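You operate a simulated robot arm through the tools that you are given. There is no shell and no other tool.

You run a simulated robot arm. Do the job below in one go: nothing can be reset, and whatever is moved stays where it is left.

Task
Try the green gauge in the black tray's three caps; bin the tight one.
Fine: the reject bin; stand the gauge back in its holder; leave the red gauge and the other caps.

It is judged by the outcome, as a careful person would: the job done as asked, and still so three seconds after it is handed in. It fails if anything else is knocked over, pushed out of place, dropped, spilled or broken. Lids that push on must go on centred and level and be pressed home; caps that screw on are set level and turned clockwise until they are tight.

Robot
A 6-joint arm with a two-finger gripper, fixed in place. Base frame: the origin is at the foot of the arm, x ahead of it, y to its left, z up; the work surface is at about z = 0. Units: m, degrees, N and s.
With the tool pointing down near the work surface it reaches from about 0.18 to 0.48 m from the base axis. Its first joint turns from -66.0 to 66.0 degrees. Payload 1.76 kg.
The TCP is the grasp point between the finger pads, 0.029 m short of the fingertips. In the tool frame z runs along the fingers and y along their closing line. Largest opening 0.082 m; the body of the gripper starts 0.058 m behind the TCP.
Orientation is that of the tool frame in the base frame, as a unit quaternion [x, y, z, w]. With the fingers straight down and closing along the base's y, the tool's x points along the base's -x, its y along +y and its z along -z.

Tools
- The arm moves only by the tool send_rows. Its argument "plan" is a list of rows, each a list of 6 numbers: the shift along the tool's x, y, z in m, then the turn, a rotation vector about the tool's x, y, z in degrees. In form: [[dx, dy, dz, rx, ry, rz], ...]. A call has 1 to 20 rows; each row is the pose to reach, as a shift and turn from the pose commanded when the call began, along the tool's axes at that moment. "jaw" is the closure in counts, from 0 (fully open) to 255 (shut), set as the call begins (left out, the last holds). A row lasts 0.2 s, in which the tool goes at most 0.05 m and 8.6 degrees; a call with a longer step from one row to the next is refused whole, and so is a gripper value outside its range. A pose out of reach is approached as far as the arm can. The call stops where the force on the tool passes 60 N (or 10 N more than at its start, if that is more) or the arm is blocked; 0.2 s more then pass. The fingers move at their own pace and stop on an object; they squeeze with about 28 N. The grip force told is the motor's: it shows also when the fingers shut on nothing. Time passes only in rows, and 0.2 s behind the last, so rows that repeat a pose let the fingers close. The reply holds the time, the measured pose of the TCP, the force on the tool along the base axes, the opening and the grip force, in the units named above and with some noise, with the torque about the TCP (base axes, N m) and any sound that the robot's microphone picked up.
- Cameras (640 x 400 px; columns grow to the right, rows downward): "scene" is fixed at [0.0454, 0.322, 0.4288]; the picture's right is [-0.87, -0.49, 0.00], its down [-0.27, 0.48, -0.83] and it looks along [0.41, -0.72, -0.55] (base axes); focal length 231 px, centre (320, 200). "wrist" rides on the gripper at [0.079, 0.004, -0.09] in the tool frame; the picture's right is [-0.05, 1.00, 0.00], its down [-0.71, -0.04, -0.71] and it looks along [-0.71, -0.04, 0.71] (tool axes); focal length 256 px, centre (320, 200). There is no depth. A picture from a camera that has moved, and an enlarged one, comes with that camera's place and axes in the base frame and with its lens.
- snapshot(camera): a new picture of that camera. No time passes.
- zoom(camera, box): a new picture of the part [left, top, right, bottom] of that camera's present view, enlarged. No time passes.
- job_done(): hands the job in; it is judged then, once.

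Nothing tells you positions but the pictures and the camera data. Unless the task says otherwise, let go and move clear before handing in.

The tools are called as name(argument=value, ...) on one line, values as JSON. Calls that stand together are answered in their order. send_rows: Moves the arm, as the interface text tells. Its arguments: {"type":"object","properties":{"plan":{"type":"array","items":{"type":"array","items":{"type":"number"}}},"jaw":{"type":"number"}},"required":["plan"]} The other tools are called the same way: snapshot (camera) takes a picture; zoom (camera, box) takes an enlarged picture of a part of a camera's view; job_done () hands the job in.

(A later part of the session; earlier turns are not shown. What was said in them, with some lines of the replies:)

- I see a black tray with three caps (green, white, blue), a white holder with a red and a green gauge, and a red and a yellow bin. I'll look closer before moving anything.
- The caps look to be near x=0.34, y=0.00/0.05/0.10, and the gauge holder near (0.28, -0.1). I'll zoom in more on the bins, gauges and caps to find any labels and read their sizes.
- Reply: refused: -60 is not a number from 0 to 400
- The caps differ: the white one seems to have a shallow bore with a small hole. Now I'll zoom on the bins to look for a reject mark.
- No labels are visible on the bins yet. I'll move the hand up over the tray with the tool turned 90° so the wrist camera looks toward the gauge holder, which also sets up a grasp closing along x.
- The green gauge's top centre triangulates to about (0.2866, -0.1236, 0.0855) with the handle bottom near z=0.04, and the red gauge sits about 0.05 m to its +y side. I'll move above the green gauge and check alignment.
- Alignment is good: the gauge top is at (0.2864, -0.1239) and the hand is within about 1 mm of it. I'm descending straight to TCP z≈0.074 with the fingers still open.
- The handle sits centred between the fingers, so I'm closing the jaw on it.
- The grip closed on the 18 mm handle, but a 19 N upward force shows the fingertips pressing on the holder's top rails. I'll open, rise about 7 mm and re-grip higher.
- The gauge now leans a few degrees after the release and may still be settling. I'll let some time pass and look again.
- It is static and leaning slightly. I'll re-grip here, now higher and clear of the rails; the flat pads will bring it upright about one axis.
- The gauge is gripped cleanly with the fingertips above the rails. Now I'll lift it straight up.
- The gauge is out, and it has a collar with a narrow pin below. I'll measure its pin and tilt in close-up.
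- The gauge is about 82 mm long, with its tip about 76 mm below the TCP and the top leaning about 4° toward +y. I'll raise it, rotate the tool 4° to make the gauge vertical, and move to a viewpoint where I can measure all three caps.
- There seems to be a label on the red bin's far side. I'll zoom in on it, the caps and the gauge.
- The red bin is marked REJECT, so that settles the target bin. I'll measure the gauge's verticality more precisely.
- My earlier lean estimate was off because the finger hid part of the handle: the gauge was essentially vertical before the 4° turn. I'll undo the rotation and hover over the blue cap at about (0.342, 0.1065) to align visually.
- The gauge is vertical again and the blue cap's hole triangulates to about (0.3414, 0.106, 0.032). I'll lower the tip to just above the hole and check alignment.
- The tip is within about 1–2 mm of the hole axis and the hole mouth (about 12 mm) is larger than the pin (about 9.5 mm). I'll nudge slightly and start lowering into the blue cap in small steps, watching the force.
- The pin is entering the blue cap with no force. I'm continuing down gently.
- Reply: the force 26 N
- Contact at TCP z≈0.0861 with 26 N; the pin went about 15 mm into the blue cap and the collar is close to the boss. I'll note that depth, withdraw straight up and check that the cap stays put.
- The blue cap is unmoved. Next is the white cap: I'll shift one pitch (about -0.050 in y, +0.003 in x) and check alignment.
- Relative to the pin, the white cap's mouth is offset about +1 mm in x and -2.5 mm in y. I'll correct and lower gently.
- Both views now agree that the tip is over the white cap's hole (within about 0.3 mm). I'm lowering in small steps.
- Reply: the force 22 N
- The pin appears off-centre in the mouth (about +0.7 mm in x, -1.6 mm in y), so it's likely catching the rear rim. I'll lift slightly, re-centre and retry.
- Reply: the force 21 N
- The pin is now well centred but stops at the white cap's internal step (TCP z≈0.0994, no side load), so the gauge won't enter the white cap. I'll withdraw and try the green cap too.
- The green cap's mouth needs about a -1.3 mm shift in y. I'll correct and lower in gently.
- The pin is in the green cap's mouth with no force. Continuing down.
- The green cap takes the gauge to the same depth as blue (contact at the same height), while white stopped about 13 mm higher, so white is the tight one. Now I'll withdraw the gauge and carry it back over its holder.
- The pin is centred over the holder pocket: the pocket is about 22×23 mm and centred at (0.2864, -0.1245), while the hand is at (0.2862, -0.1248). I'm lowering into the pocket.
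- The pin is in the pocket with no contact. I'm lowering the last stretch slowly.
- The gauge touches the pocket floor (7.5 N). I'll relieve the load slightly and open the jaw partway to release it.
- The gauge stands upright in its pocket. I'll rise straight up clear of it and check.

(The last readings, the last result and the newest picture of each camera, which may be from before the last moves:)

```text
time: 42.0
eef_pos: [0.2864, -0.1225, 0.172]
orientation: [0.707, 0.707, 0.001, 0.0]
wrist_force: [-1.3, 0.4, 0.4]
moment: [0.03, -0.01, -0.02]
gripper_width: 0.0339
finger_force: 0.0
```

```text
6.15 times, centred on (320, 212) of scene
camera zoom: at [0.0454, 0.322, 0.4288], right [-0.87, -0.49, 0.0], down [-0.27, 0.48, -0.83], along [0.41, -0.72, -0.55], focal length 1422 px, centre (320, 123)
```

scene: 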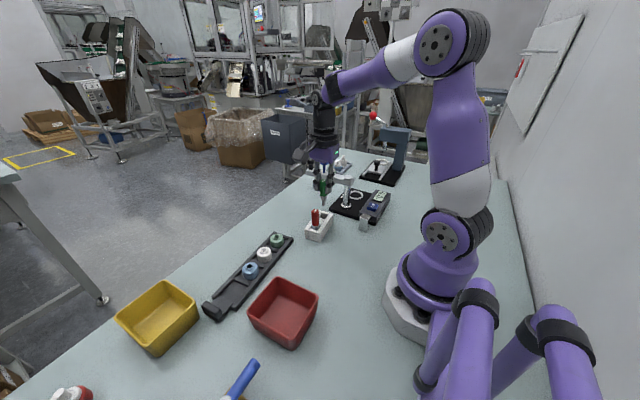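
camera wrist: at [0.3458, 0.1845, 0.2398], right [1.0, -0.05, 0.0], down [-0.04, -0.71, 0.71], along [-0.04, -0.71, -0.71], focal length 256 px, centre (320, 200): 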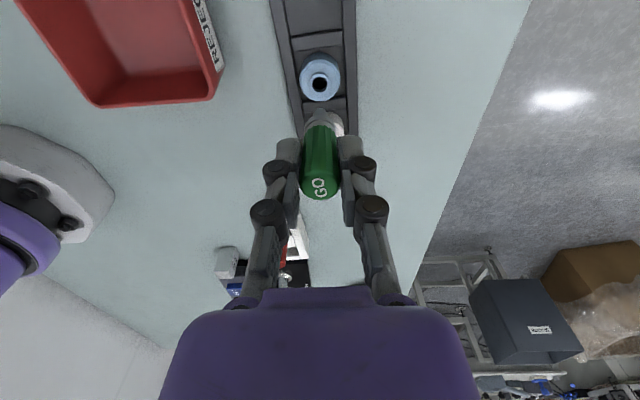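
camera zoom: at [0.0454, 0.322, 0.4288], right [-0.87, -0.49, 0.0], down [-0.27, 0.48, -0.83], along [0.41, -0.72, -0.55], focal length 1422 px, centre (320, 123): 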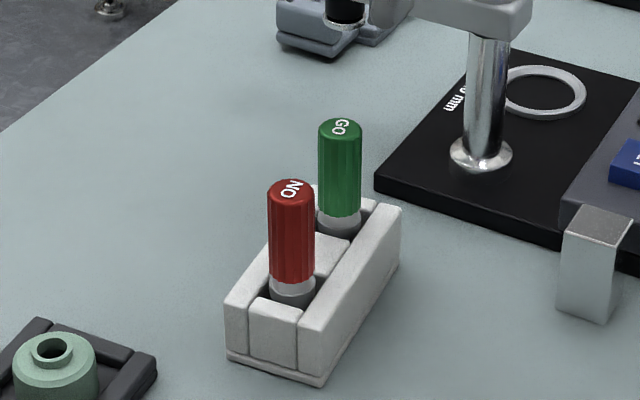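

The gauge is standing properly and the red one is untouched. Next, the white cap: I'll go over it with the jaw open and measure the cap and tray rail heights for the grasp.

send_rows(plan=[[0.03, 0.01, 0, 0, 0, 0], [0.065, 0.021, 0, 0, 0, 0], [0.1, 0.033, 0, 0, 0, 0], [0.135, 0.045, 0, 0, 0, 0], [0.165, 0.055, 0.01, 0, 0, 0], [0.179, 0.0591, 0.02, 0, 0, 0], [0.179, 0.0591, 0.04, 0, 0, 0], [0.179, 0.0591, 0.04, 0, 0, 0]], jaw=0)

snapshot(camera="wrist")

zoom(camera="wrist", box=[270, 40, 370, 150])

zoom(camera="scene", box=[240, 225, 290, 275])

```text
time: 43.8
eef_pos: [0.3464, 0.0549, 0.132]
orientation: [0.707, 0.707, 0.001, 0.0]
wrist_force: [-0.2, -0.4, 0.4]
moment: [-0.01, 0.0, 0.01]
gripper_width: 0.082
finger_force: 0.0
```

```text
taken
camera wrist: at [0.3495, 0.1343, 0.2203], right [1.0, -0.05, 0.0], down [-0.04, -0.71, 0.71], along [-0.04, -0.71, -0.71], focal length 256 px, centre (320, 200)
```

wrist: 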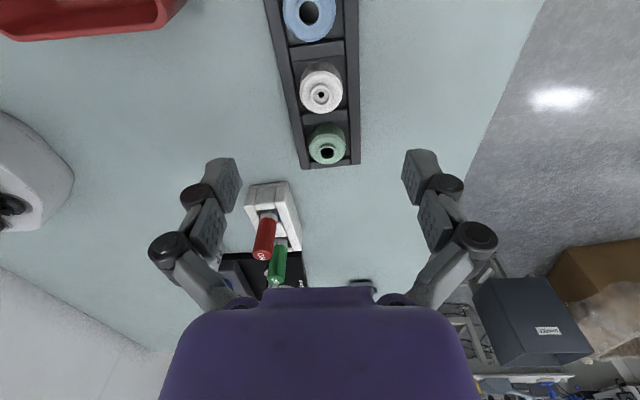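

```text
3.64 times, centred on (320, 95) of wrist
camera zoom: at [0.3495, 0.1343, 0.2203], right [1.0, -0.05, 0.0], down [-0.04, -0.71, 0.71], along [-0.04, -0.71, -0.71], focal length 931 px, centre (320, 582)
```

zoom: 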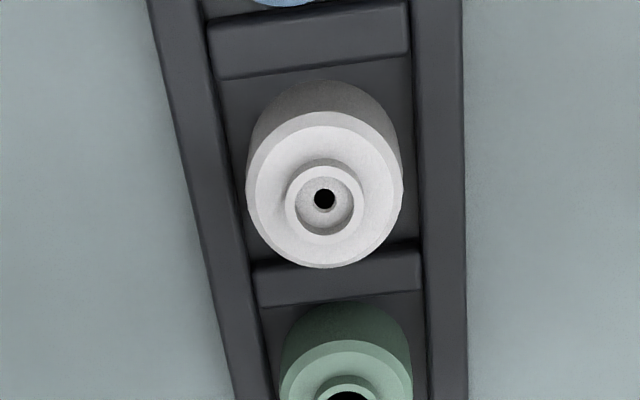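

```text
8.00 times, centred on (265, 250) of scene
camera zoom: at [0.0454, 0.322, 0.4288], right [-0.87, -0.49, 0.0], down [-0.27, 0.48, -0.83], along [0.41, -0.72, -0.55], focal length 1848 px, centre (760, -200)
```

zoom: 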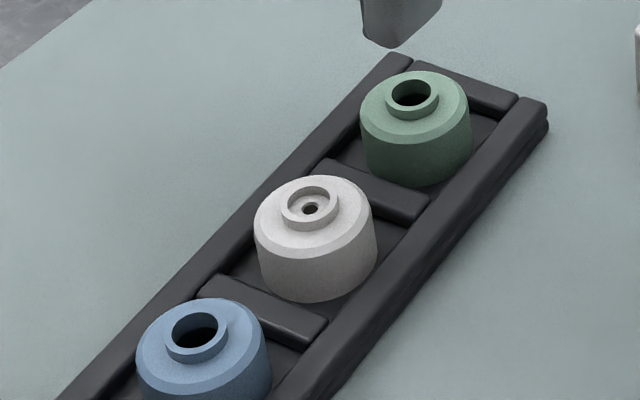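

The cap is about 33 mm across with the rails close beside it, so the fingertips must stay above the rail tops. I'll zoom to measure the rail top height.

zoom(camera="wrist", box=[290, 130, 370, 180])

zoom(camera="scene", box=[275, 225, 305, 250])

zoom(camera="wrist", box=[290, 60, 350, 120])

zoom(camera="scene", box=[250, 235, 280, 265])

```text
8.00 times, centred on (330, 155) of wrist
camera zoom: at [0.3495, 0.1343, 0.2203], right [1.0, -0.05, 0.0], down [-0.04, -0.71, 0.71], along [-0.04, -0.71, -0.71], focal length 2048 px, centre (240, 560)
```

zoom: 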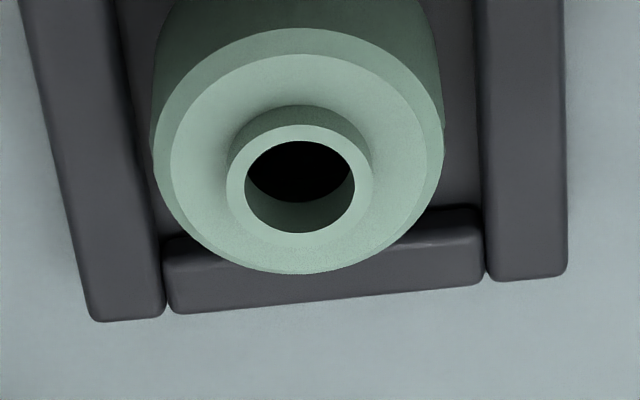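

```text
16.00 times, centred on (290, 238) of scene
camera zoom: at [0.0454, 0.322, 0.4288], right [-0.87, -0.49, 0.0], down [-0.27, 0.48, -0.83], along [0.41, -0.72, -0.55], focal length 3697 px, centre (800, -400)
```

zoom: 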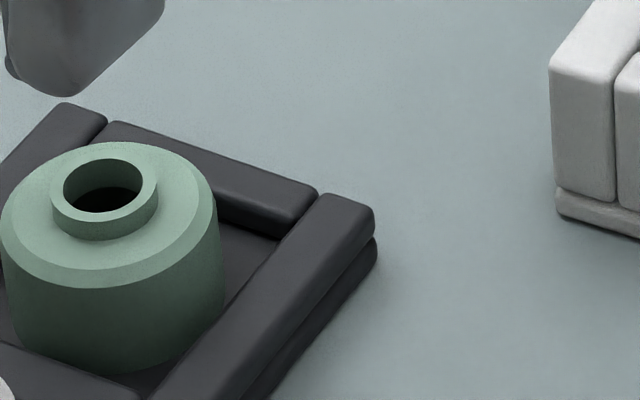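

```text
6.67 times, centred on (320, 90) of wrist
camera zoom: at [0.3495, 0.1343, 0.2203], right [1.0, -0.05, 0.0], down [-0.04, -0.71, 0.71], along [-0.04, -0.71, -0.71], focal length 1707 px, centre (320, 933)
```

zoom: 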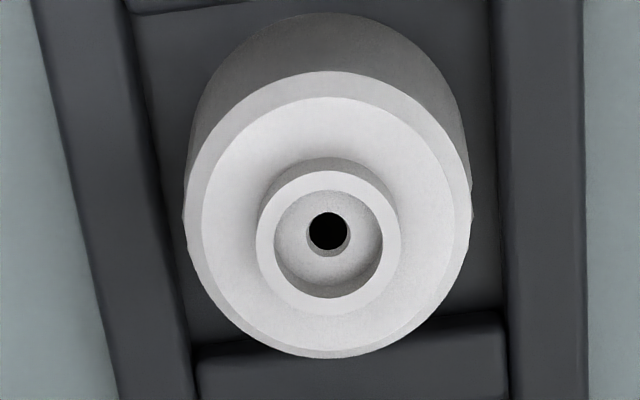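

```text
13.33 times, centred on (265, 250) of scene
camera zoom: at [0.0454, 0.322, 0.4288], right [-0.87, -0.49, 0.0], down [-0.27, 0.48, -0.83], along [0.41, -0.72, -0.55], focal length 3081 px, centre (1053, -467)
```

zoom: 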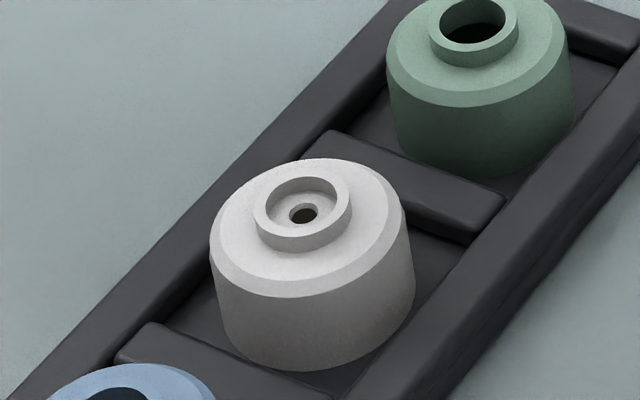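

The rail top is about 0.012 m and the cap's cylindrical side spans roughly z=0.007–0.0235. I'll pre-close to about 50 mm and descend so the closed fingertips end near z≈0.0145, just above the rails.

send_rows(plan=[[-0.001, 0.0006, 0.01, 0, 0, 0], [-0.001, 0.0006, 0.03, 0, 0, 0], [-0.001, 0.0006, 0.05, 0, 0, 0], [-0.001, 0.0006, 0.07, 0, 0, 0], [-0.001, 0.0006, 0.08, 0, 0, 0], [-0.001, 0.0006, 0.084, 0, 0, 0], [-0.001, 0.0006, 0.084, 0, 0, 0]], jaw=100)

snapshot(camera="wrist")

zoom(camera="scene", box=[240, 225, 290, 275])

```text
time: 45.4
eef_pos: [0.3464, 0.0543, 0.0466]
orientation: [0.707, 0.707, 0.001, 0.0]
wrist_force: [-0.7, 0.6, 0.9]
moment: [0.0, 0.0, 0.09]
gripper_width: 0.05
finger_force: 0.1
```

```text
taken
camera wrist: at [0.3498, 0.1329, 0.1359], right [1.0, -0.05, 0.0], down [-0.04, -0.71, 0.71], along [-0.04, -0.71, -0.71], focal length 256 px, centre (320, 200)
```

wrist: 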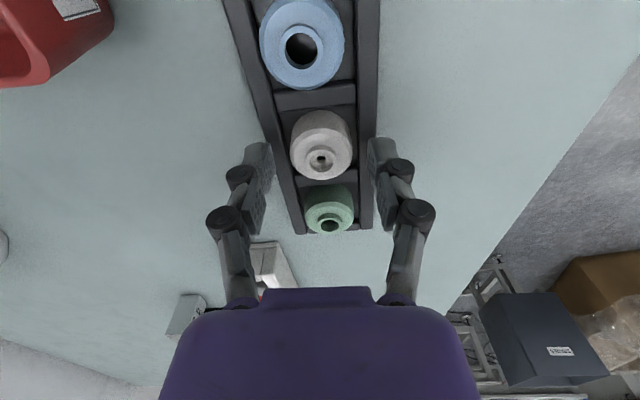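

```text
8.00 times, centred on (265, 250) of scene
camera zoom: at [0.0454, 0.322, 0.4288], right [-0.87, -0.49, 0.0], down [-0.27, 0.48, -0.83], along [0.41, -0.72, -0.55], focal length 1848 px, centre (760, -200)
```

zoom: 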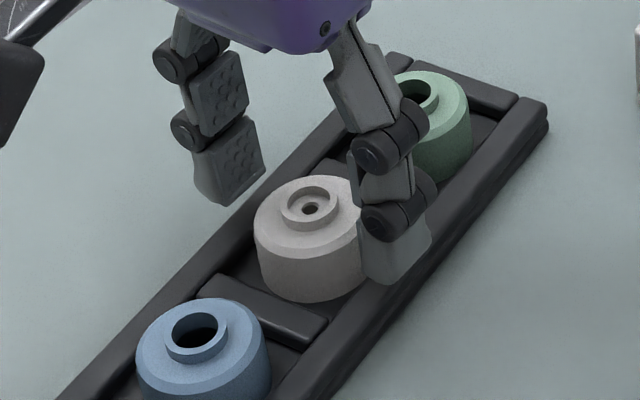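

send_rows(plan=[[0, 0, 0.0015, 0, 0, 0], [0, 0, 0.003, 0, 0, 0], [0, 0, 0.003, 0, 0, 0]])

send_rows(plan=[[0, 0, 0, 0, 0, 0], [0, 0, 0, 0, 0, 0], [0, 0, 0, 0, 0, 0], [0, 0, 0, 0, 0, 0]], jaw=255)

zoom(camera="wrist", box=[250, 60, 390, 220])

zoom(camera="scene", box=[240, 225, 290, 275])

```text
time: 46.2
eef_pos: [0.3465, 0.055, 0.0448]
orientation: [0.707, 0.707, 0.001, 0.0]
wrist_force: [-0.1, 0.0, -0.7]
moment: [-0.02, 0.03, -0.03]
gripper_width: 0.0498
finger_force: 0.1
```

```text
time: 47.2
eef_pos: [0.3469, 0.0541, 0.0458]
orientation: [0.707, 0.707, 0.001, 0.001]
wrist_force: [0.1, -0.4, 3.6]
moment: [0.01, -0.01, 0.02]
gripper_width: 0.0301
finger_force: 10.4
```

```text
2.50 times, centred on (320, 140) of wrist
camera zoom: at [0.3502, 0.1329, 0.1333], right [1.0, -0.05, 0.0], down [-0.04, -0.71, 0.71], along [-0.04, -0.71, -0.71], focal length 640 px, centre (320, 350)
```

zoom: 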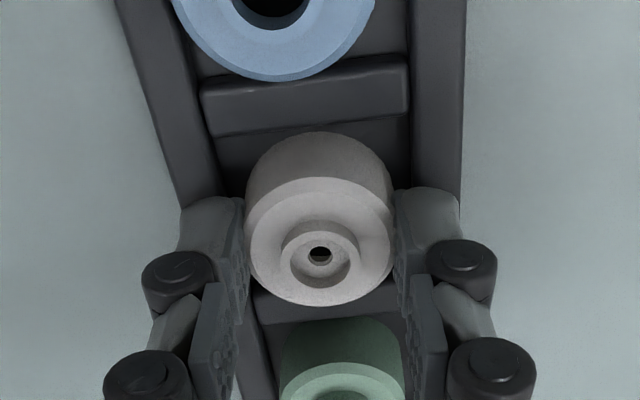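

```text
8.00 times, centred on (265, 250) of scene
camera zoom: at [0.0454, 0.3219, 0.4288], right [-0.87, -0.49, 0.0], down [-0.27, 0.48, -0.83], along [0.41, -0.72, -0.55], focal length 1848 px, centre (760, -200)
```

zoom: 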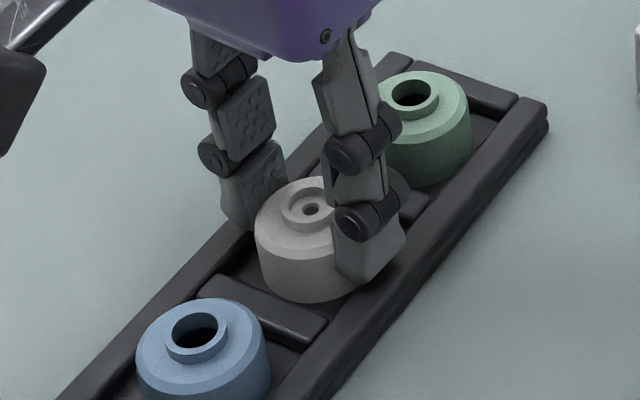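

The fingers are on the cap at 30 mm. I'll let the grip build to full force before lifting.

send_rows(plan=[[0, 0, 0, 0, 0, 0], [0, 0, 0, 0, 0, 0], [0, 0, 0, 0, 0, 0]])

```text
time: 48.0
eef_pos: [0.3462, 0.0549, 0.0448]
orientation: [0.707, 0.707, 0.001, 0.0]
wrist_force: [0.6, -0.2, 3.0]
moment: [-0.02, 0.03, 0.04]
gripper_width: 0.0297
finger_force: 10.2
```

The grip force reads only about 10 N, so I'll look closer at the contact before lifting.

zoom(camera="wrist", box=[285, 110, 355, 170])

zoom(camera="scene", box=[250, 235, 280, 265])

```text
6.67 times, centred on (320, 140) of wrist
camera zoom: at [0.3501, 0.1329, 0.1332], right [1.0, -0.05, 0.0], down [-0.04, -0.71, 0.71], along [-0.04, -0.71, -0.71], focal length 1707 px, centre (320, 600)
```

zoom: 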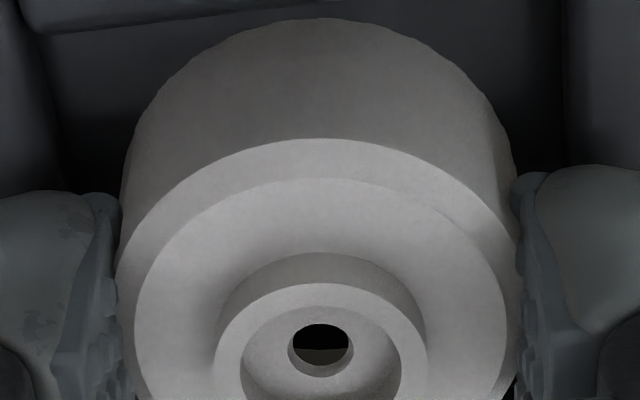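

```text
13.33 times, centred on (265, 250) of scene
camera zoom: at [0.0454, 0.3219, 0.4288], right [-0.87, -0.49, 0.0], down [-0.27, 0.48, -0.83], along [0.41, -0.72, -0.55], focal length 3081 px, centre (1053, -467)
```

zoom: 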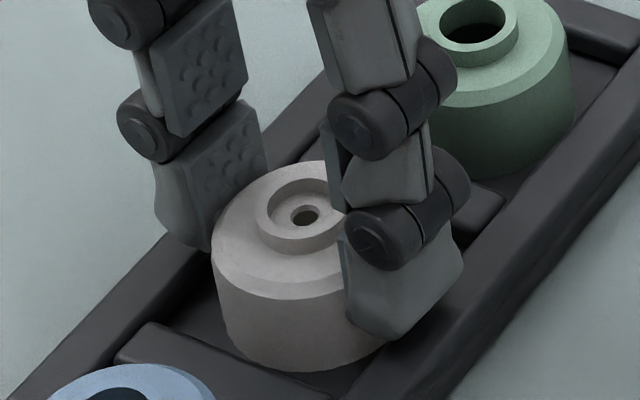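

Both pads contact the cap's sides cleanly. I'll lift slowly and check that it comes along.

send_rows(plan=[[0, 0, -0.002, 0, 0, 0], [0, 0, -0.005, 0, 0, 0], [0, 0, -0.01, 0, 0, 0], [0, 0, -0.01, 0, 0, 0]])

zoom(camera="wrist", box=[250, 60, 390, 220])

zoom(camera="scene", box=[240, 225, 290, 275])

```text
time: 49.0
eef_pos: [0.3457, 0.055, 0.0551]
orientation: [0.707, 0.707, 0.002, 0.0]
wrist_force: [-0.2, -0.1, -0.2]
moment: [0.01, 0.04, -0.02]
gripper_width: 0.0301
finger_force: 10.1
```

```text
2.50 times, centred on (320, 140) of wrist
camera zoom: at [0.3496, 0.1333, 0.143], right [1.0, -0.05, 0.0], down [-0.04, -0.71, 0.71], along [-0.04, -0.71, -0.71], focal length 640 px, centre (320, 350)
```

zoom: 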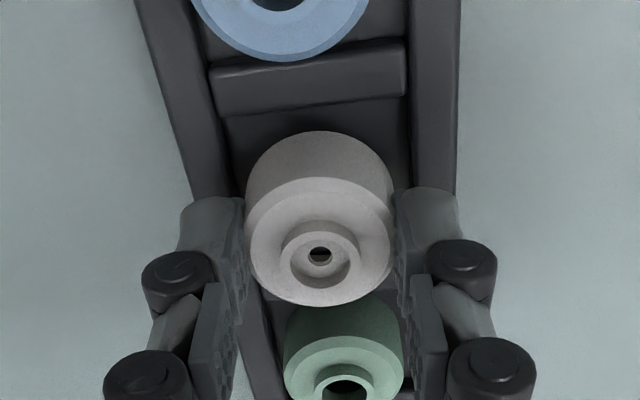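

```text
8.00 times, centred on (265, 250) of scene
camera zoom: at [0.0454, 0.322, 0.4288], right [-0.87, -0.49, 0.0], down [-0.27, 0.48, -0.83], along [0.41, -0.72, -0.55], focal length 1848 px, centre (760, -200)
```

zoom: 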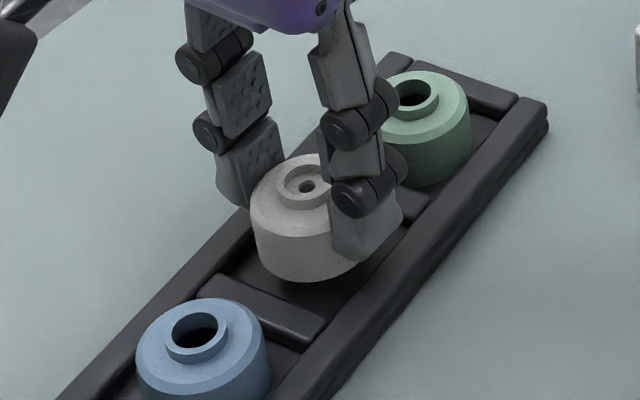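

The cap is held securely and its neighbours are undisturbed. The red REJECT bin spans roughly x 0.17–0.26, y 0.11–0.19 with its rim near 0.055. I'll lift well clear, rotate back to the original hand orientation and move over the bin.

send_rows(plan=[[0, 0, -0.025, 0, 0, 0], [0, 0, -0.05, 0, 0, 0], [0, 0, -0.075, 0, 0, 0], [0, 0, -0.1, 0, 0, 0], [0.008, -0.011, -0.1, 0, 0, -7.5], [0.016, -0.022, -0.1, 0, 0, -15], [0.024, -0.033, -0.1, 0, 0, -22.5], [0.032, -0.044, -0.1, 0, 0, -30], [0.04, -0.055, -0.1, 0, 0, -37.5], [0.048, -0.066, -0.1, 0, 0, -45], [0.056, -0.077, -0.1, 0, 0, -52.5], [0.064, -0.088, -0.1, 0, 0, -60], [0.072, -0.099, -0.1, 0, 0, -67.5], [0.08, -0.11, -0.1, 0, 0, -75], [0.088, -0.121, -0.1, 0, 0, -82.5], [0.0955, -0.1317, -0.1, 0, 0, -90], [0.0955, -0.1317, -0.1, 0, 0, -90]])

snapshot(camera="wrist")

snapshot(camera="scene")

```text
time: 52.6
eef_pos: [0.215, 0.1495, 0.1534]
orientation: [0.0, 1.0, 0.0, 0.0]
wrist_force: [-0.7, 0.3, -0.5]
moment: [-0.02, 0.04, 0.0]
gripper_width: 0.0302
finger_force: 9.8
```

```text
taken
camera wrist: at [0.1355, 0.1531, 0.2427], right [0.05, 1.0, 0.0], down [0.71, -0.04, 0.71], along [0.71, -0.04, -0.71], focal length 256 px, centre (320, 200)
```

wrist: 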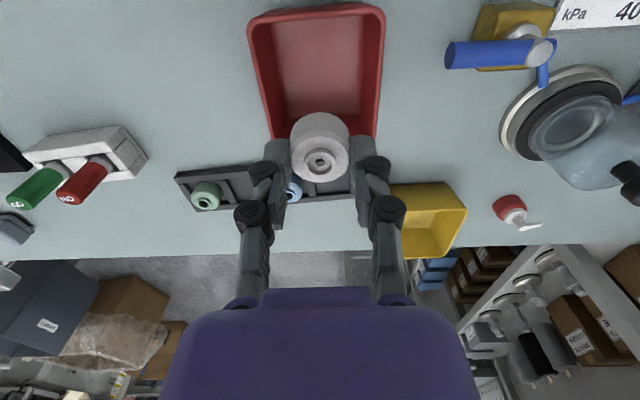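

```text
taken
```

scene: 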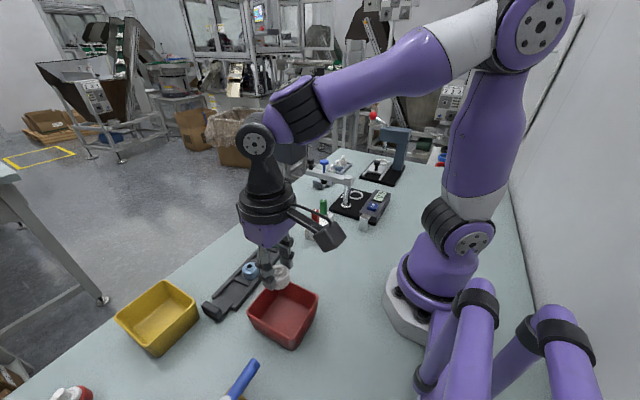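

The bin is directly below, centred near (0.21, 0.149). I'll shift 4 mm to centre and lower the cap inside.

send_rows(plan=[[0.004, 0, 0.015, 0, 0, 0], [0.004, 0, 0.035, 0, 0, 0], [0.004, 0, 0.055, 0, 0, 0], [0.004, 0, 0.075, 0, 0, 0], [0.004, 0, 0.09, 0, 0, 0], [0.004, 0, 0.1, 0, 0, 0], [0.004, 0, 0.1, 0, 0, 0]])

snapshot(camera="wrist")

zoom(camera="scene", box=[230, 240, 340, 360])

```text
time: 54.2
eef_pos: [0.2099, 0.1496, 0.0539]
orientation: [0.0, 1.0, 0.001, 0.0]
wrist_force: [-0.2, 0.4, 0.0]
moment: [0.01, 0.0, 0.01]
gripper_width: 0.0302
finger_force: 9.9
```

```text
taken
camera wrist: at [0.1307, 0.1534, 0.1428], right [0.05, 1.0, 0.0], down [0.71, -0.04, 0.71], along [0.71, -0.04, -0.71], focal length 256 px, centre (320, 200)
```

wrist: 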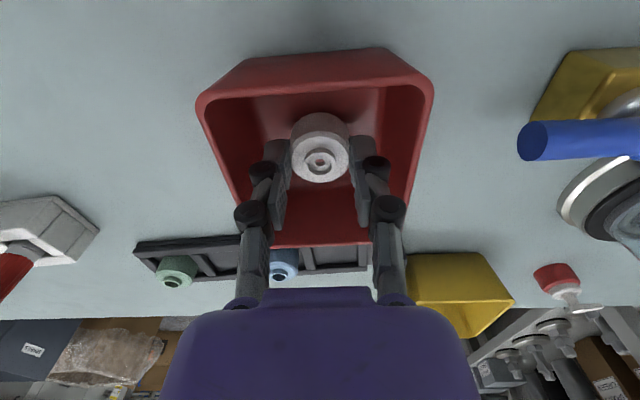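

```text
3.33 times, centred on (285, 300) of scene
camera zoom: at [0.0454, 0.322, 0.4288], right [-0.87, -0.49, 0.0], down [-0.27, 0.48, -0.83], along [0.41, -0.72, -0.55], focal length 770 px, centre (437, -133)
```

zoom: 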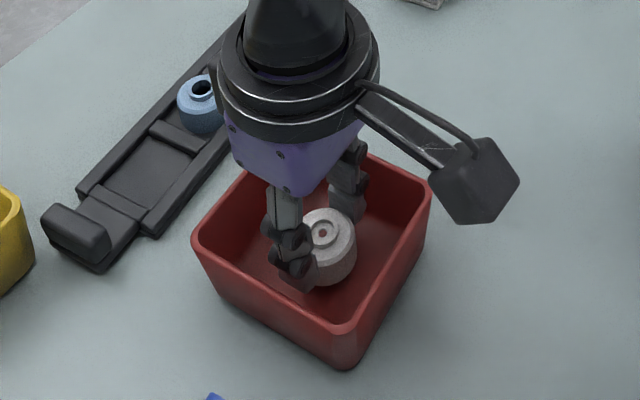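

The cap is inside the bin with finger clearance on all sides. I'll lower a bit more until it is just above or touching the floor.

send_rows(plan=[[0, 0, 0.004, 0, 0, 0], [0, 0, 0.008, 0, 0, 0], [0, 0, 0.01, 0, 0, 0], [0, 0, 0.01, 0, 0, 0]])

zoom(camera="scene", box=[240, 260, 330, 350])

zoom(camera="wrist", box=[190, 40, 450, 260])

```text
time: 55.2
eef_pos: [0.2102, 0.1492, 0.0456]
orientation: [0.0, 1.0, 0.0, 0.0]
wrist_force: [0.5, -0.6, 0.1]
moment: [-0.02, 0.02, -0.03]
gripper_width: 0.0303
finger_force: 10.1
```

```text
4.44 times, centred on (285, 305) of scene
camera zoom: at [0.0454, 0.322, 0.4288], right [-0.87, -0.49, 0.0], down [-0.27, 0.48, -0.83], along [0.41, -0.72, -0.55], focal length 1027 px, centre (476, -267)
```

zoom: 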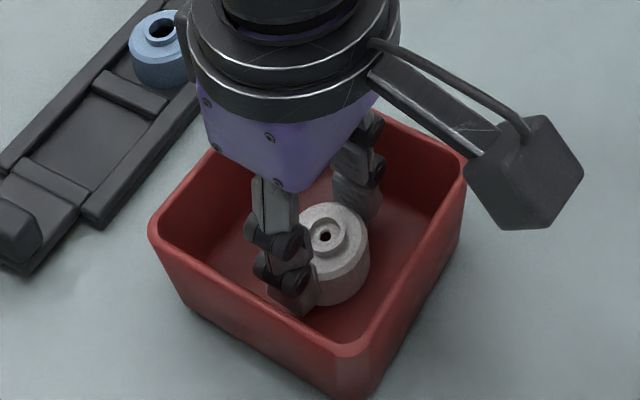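

```text
1.82 times, centred on (320, 150) of wrist
camera zoom: at [0.1309, 0.1536, 0.1329], right [0.05, 1.0, 0.0], down [0.71, -0.04, 0.71], along [0.71, -0.04, -0.71], focal length 465 px, centre (320, 291)
```

zoom: 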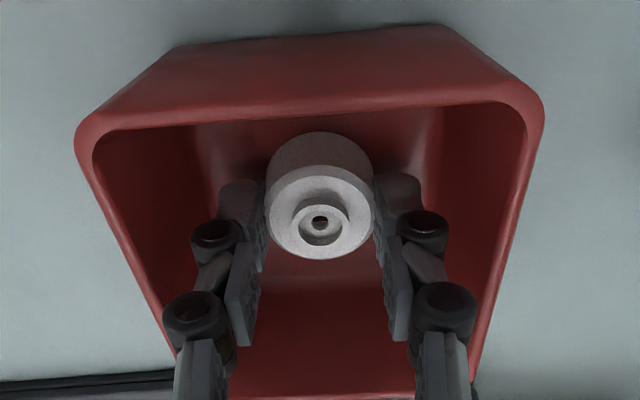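

The cap is a few mm above the bin floor. The knuckles are slightly closer to one wall, so I'll shift 3 mm to +y, then open just enough to release.

send_rows(plan=[[0, 0.0015, 0, 0, 0, 0], [0, 0.003, 0, 0, 0, 0], [0, 0.003, 0, 0, 0, 0]])

send_rows(plan=[[0, 0, 0, 0, 0, 0], [0, 0, 0, 0, 0, 0], [0, 0, 0, 0, 0, 0]], jaw=142)

zoom(camera="wrist", box=[190, 40, 450, 260])

zoom(camera="scene", box=[240, 260, 330, 350])

```text
time: 56.0
eef_pos: [0.2113, 0.1524, 0.0457]
orientation: [0.0, 1.0, 0.001, 0.0]
wrist_force: [0.9, -0.6, -0.5]
moment: [-0.01, 0.01, 0.0]
gripper_width: 0.0302
finger_force: 10.0
```

```text
time: 56.8
eef_pos: [0.2122, 0.1523, 0.0454]
orientation: [0.0, 1.0, 0.001, 0.001]
wrist_force: [-0.1, -0.4, 0.2]
moment: [-0.01, 0.04, 0.0]
gripper_width: 0.0363
finger_force: 0.2
```

```text
1.82 times, centred on (320, 150) of wrist
camera zoom: at [0.1313, 0.1566, 0.1331], right [0.05, 1.0, 0.0], down [0.71, -0.04, 0.71], along [0.71, -0.04, -0.71], focal length 465 px, centre (320, 291)
```

zoom: 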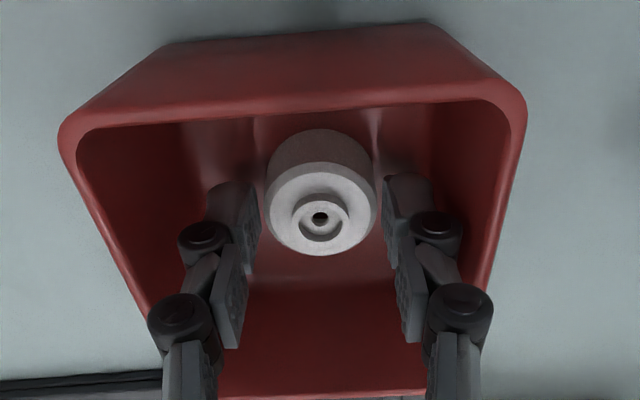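

```text
4.44 times, centred on (285, 305) of scene
camera zoom: at [0.0454, 0.322, 0.4288], right [-0.87, -0.49, 0.0], down [-0.27, 0.48, -0.83], along [0.41, -0.72, -0.55], focal length 1027 px, centre (476, -267)
```

zoom: 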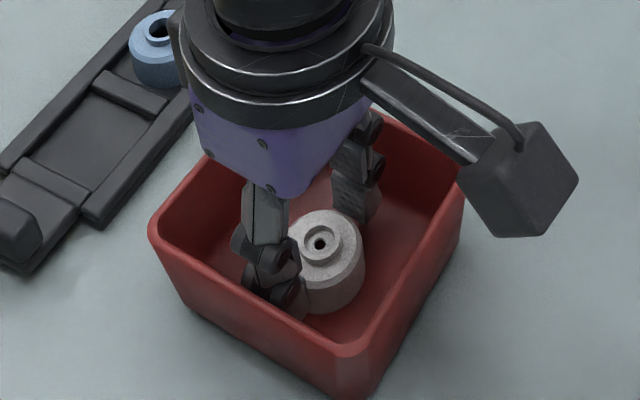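

The cap is released and standing on the bin floor. I'll rise straight up and clear.

send_rows(plan=[[0, 0, -0.01, 0, 0, 0], [0, 0, -0.025, 0, 0, 0], [0, 0, -0.045, 0, 0, 0], [0, 0, -0.075, 0, 0, 0], [0, 0, -0.11, 0, 0, 0], [0, 0, -0.15, 0, 0, 0], [-0.02, -0.02, -0.19, 0, 0, 0], [-0.045, -0.045, -0.23, 0, 0, 0], [-0.058, -0.065, -0.26, 0, 0, 0], [-0.058, -0.065, -0.26, 0, 0, 0]])

snapshot(camera="wrist")

snapshot(camera="scene")

zoom(camera="scene", box=[190, 180, 400, 360])

```text
refused: row 8 steps farther than a row can; nothing moved
```

```text
taken
camera wrist: at [0.1313, 0.1566, 0.1331], right [0.05, 1.0, 0.0], down [0.71, -0.04, 0.71], along [0.71, -0.04, -0.71], focal length 256 px, centre (320, 200)
```

wrist: 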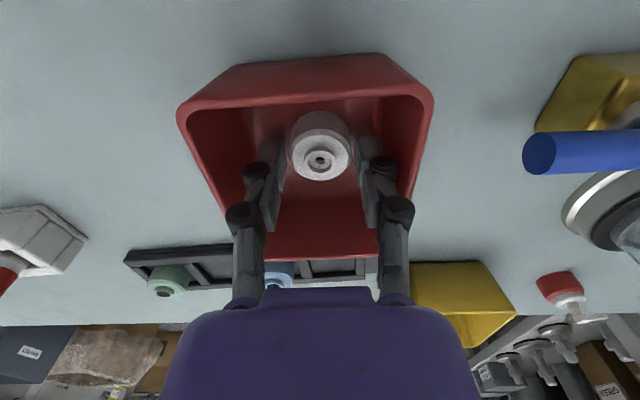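

```text
taken
```

scene: 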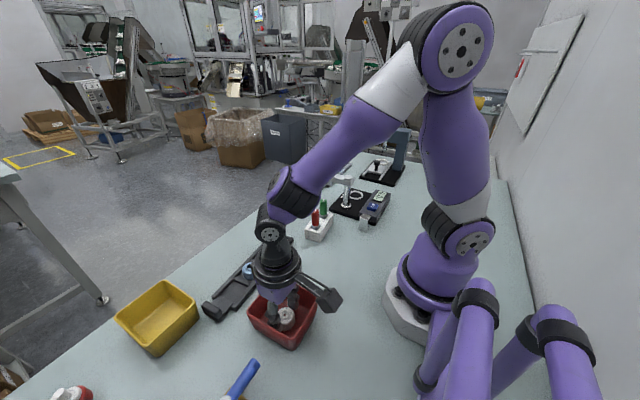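

```text
2.22 times, centred on (295, 270) of scene
camera zoom: at [0.0454, 0.322, 0.4288], right [-0.87, -0.49, 0.0], down [-0.27, 0.48, -0.83], along [0.41, -0.72, -0.55], focal length 514 px, centre (376, 44)
```

zoom: 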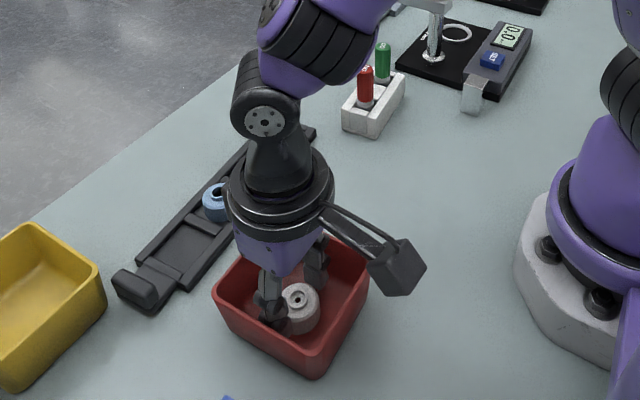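

That call was refused because one step was too large, and nothing moved. I'll resend it with smaller steps: straight up first, then back to the starting area.

send_rows(plan=[[0, 0, -0.01, 0, 0, 0], [0, 0, -0.025, 0, 0, 0], [0, 0, -0.045, 0, 0, 0], [0, 0, -0.07, 0, 0, 0], [0, 0, -0.1, 0, 0, 0], [0, 0, -0.13, 0, 0, 0], [-0.01, -0.01, -0.16, 0, 0, 0], [-0.025, -0.025, -0.19, 0, 0, 0], [-0.04, -0.042, -0.22, 0, 0, 0], [-0.05, -0.055, -0.245, 0, 0, 0], [-0.057, -0.066, -0.265, 0, 0, 0], [-0.057, -0.066, -0.265, 0, 0, 0]])

snapshot(camera="wrist")

snapshot(camera="scene")

zoom(camera="scene", box=[190, 180, 400, 360])

zoom(camera="wrist", box=[120, 0, 500, 170])

```text
time: 59.4
eef_pos: [0.2678, 0.0874, 0.3106]
orientation: [0.0, 1.0, 0.001, 0.0]
wrist_force: [0.2, 1.0, 0.1]
moment: [-0.02, 0.04, 0.0]
gripper_width: 0.0362
finger_force: 0.0
```

```text
taken
camera wrist: at [0.1879, 0.0903, 0.3989], right [0.05, 1.0, 0.0], down [0.71, -0.04, 0.71], along [0.71, -0.04, -0.71], focal length 256 px, centre (320, 200)
```

wrist: 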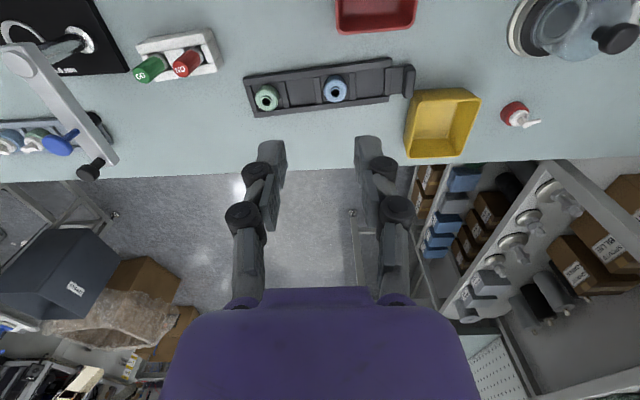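

```text
taken
```

scene: 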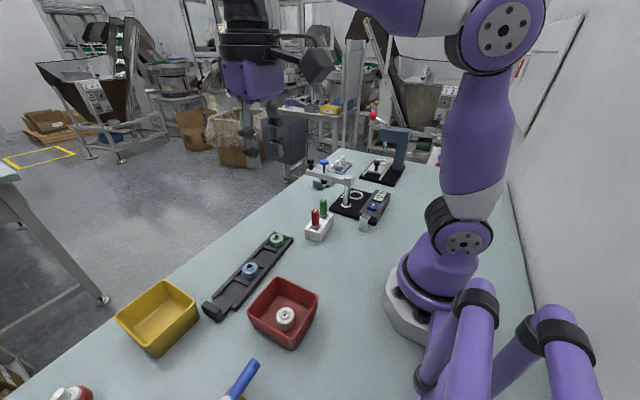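

```text
2.22 times, centred on (295, 270) of scene
camera zoom: at [0.0454, 0.3219, 0.4288], right [-0.87, -0.49, 0.0], down [-0.27, 0.48, -0.83], along [0.41, -0.72, -0.55], focal length 514 px, centre (376, 44)
```

zoom: 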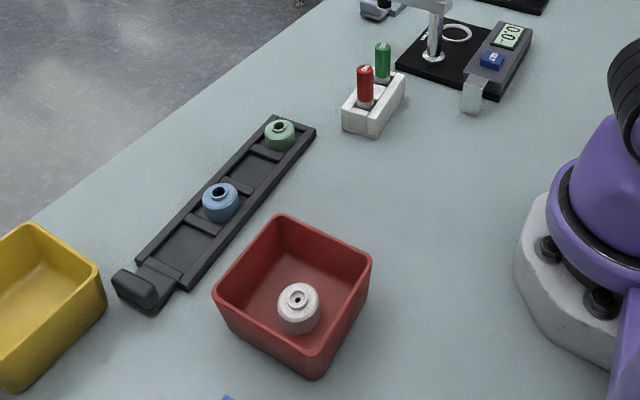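

```text
1.68 times, centred on (310, 85) of wrist
camera zoom: at [0.1879, 0.0903, 0.3989], right [0.05, 1.0, 0.0], down [0.71, -0.04, 0.71], along [0.71, -0.04, -0.71], focal length 431 px, centre (337, 394)
```

zoom: 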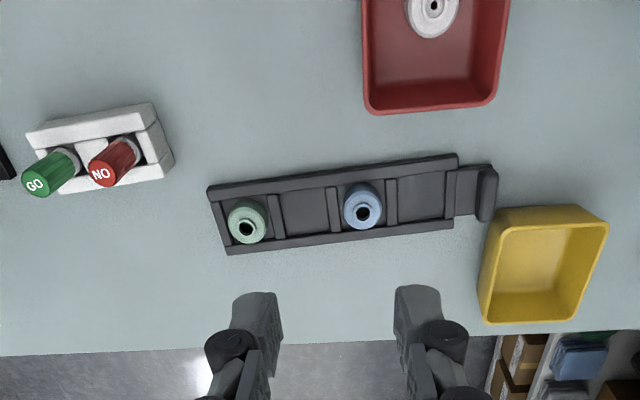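

The white cap is upright in the REJECT bin and the green gauge is back in its holder. The red gauge, the green and blue caps and the tray are where they were, and the arm is clear. I'm handing the job in.

job_done()

```text
The job is handed in.
```

The white cap was the tight one, and it is now in the red bin, which is labelled REJECT.

| Cap | Result with the green gauge |
|---|---|
| Blue | Pin went all the way in |
| Green | Pin went in to the same depth as blue |
| White | Pin stopped about 13 mm short, at a step inside the cap |

On the white cap the first press was off-centre, so I re-centred the gauge before trusting the result.

The green gauge is standing upright in its holder. The red gauge was not touched, and the blue and green caps are still in their places in the tray. The arm let go and moved clear before I handed the job in.
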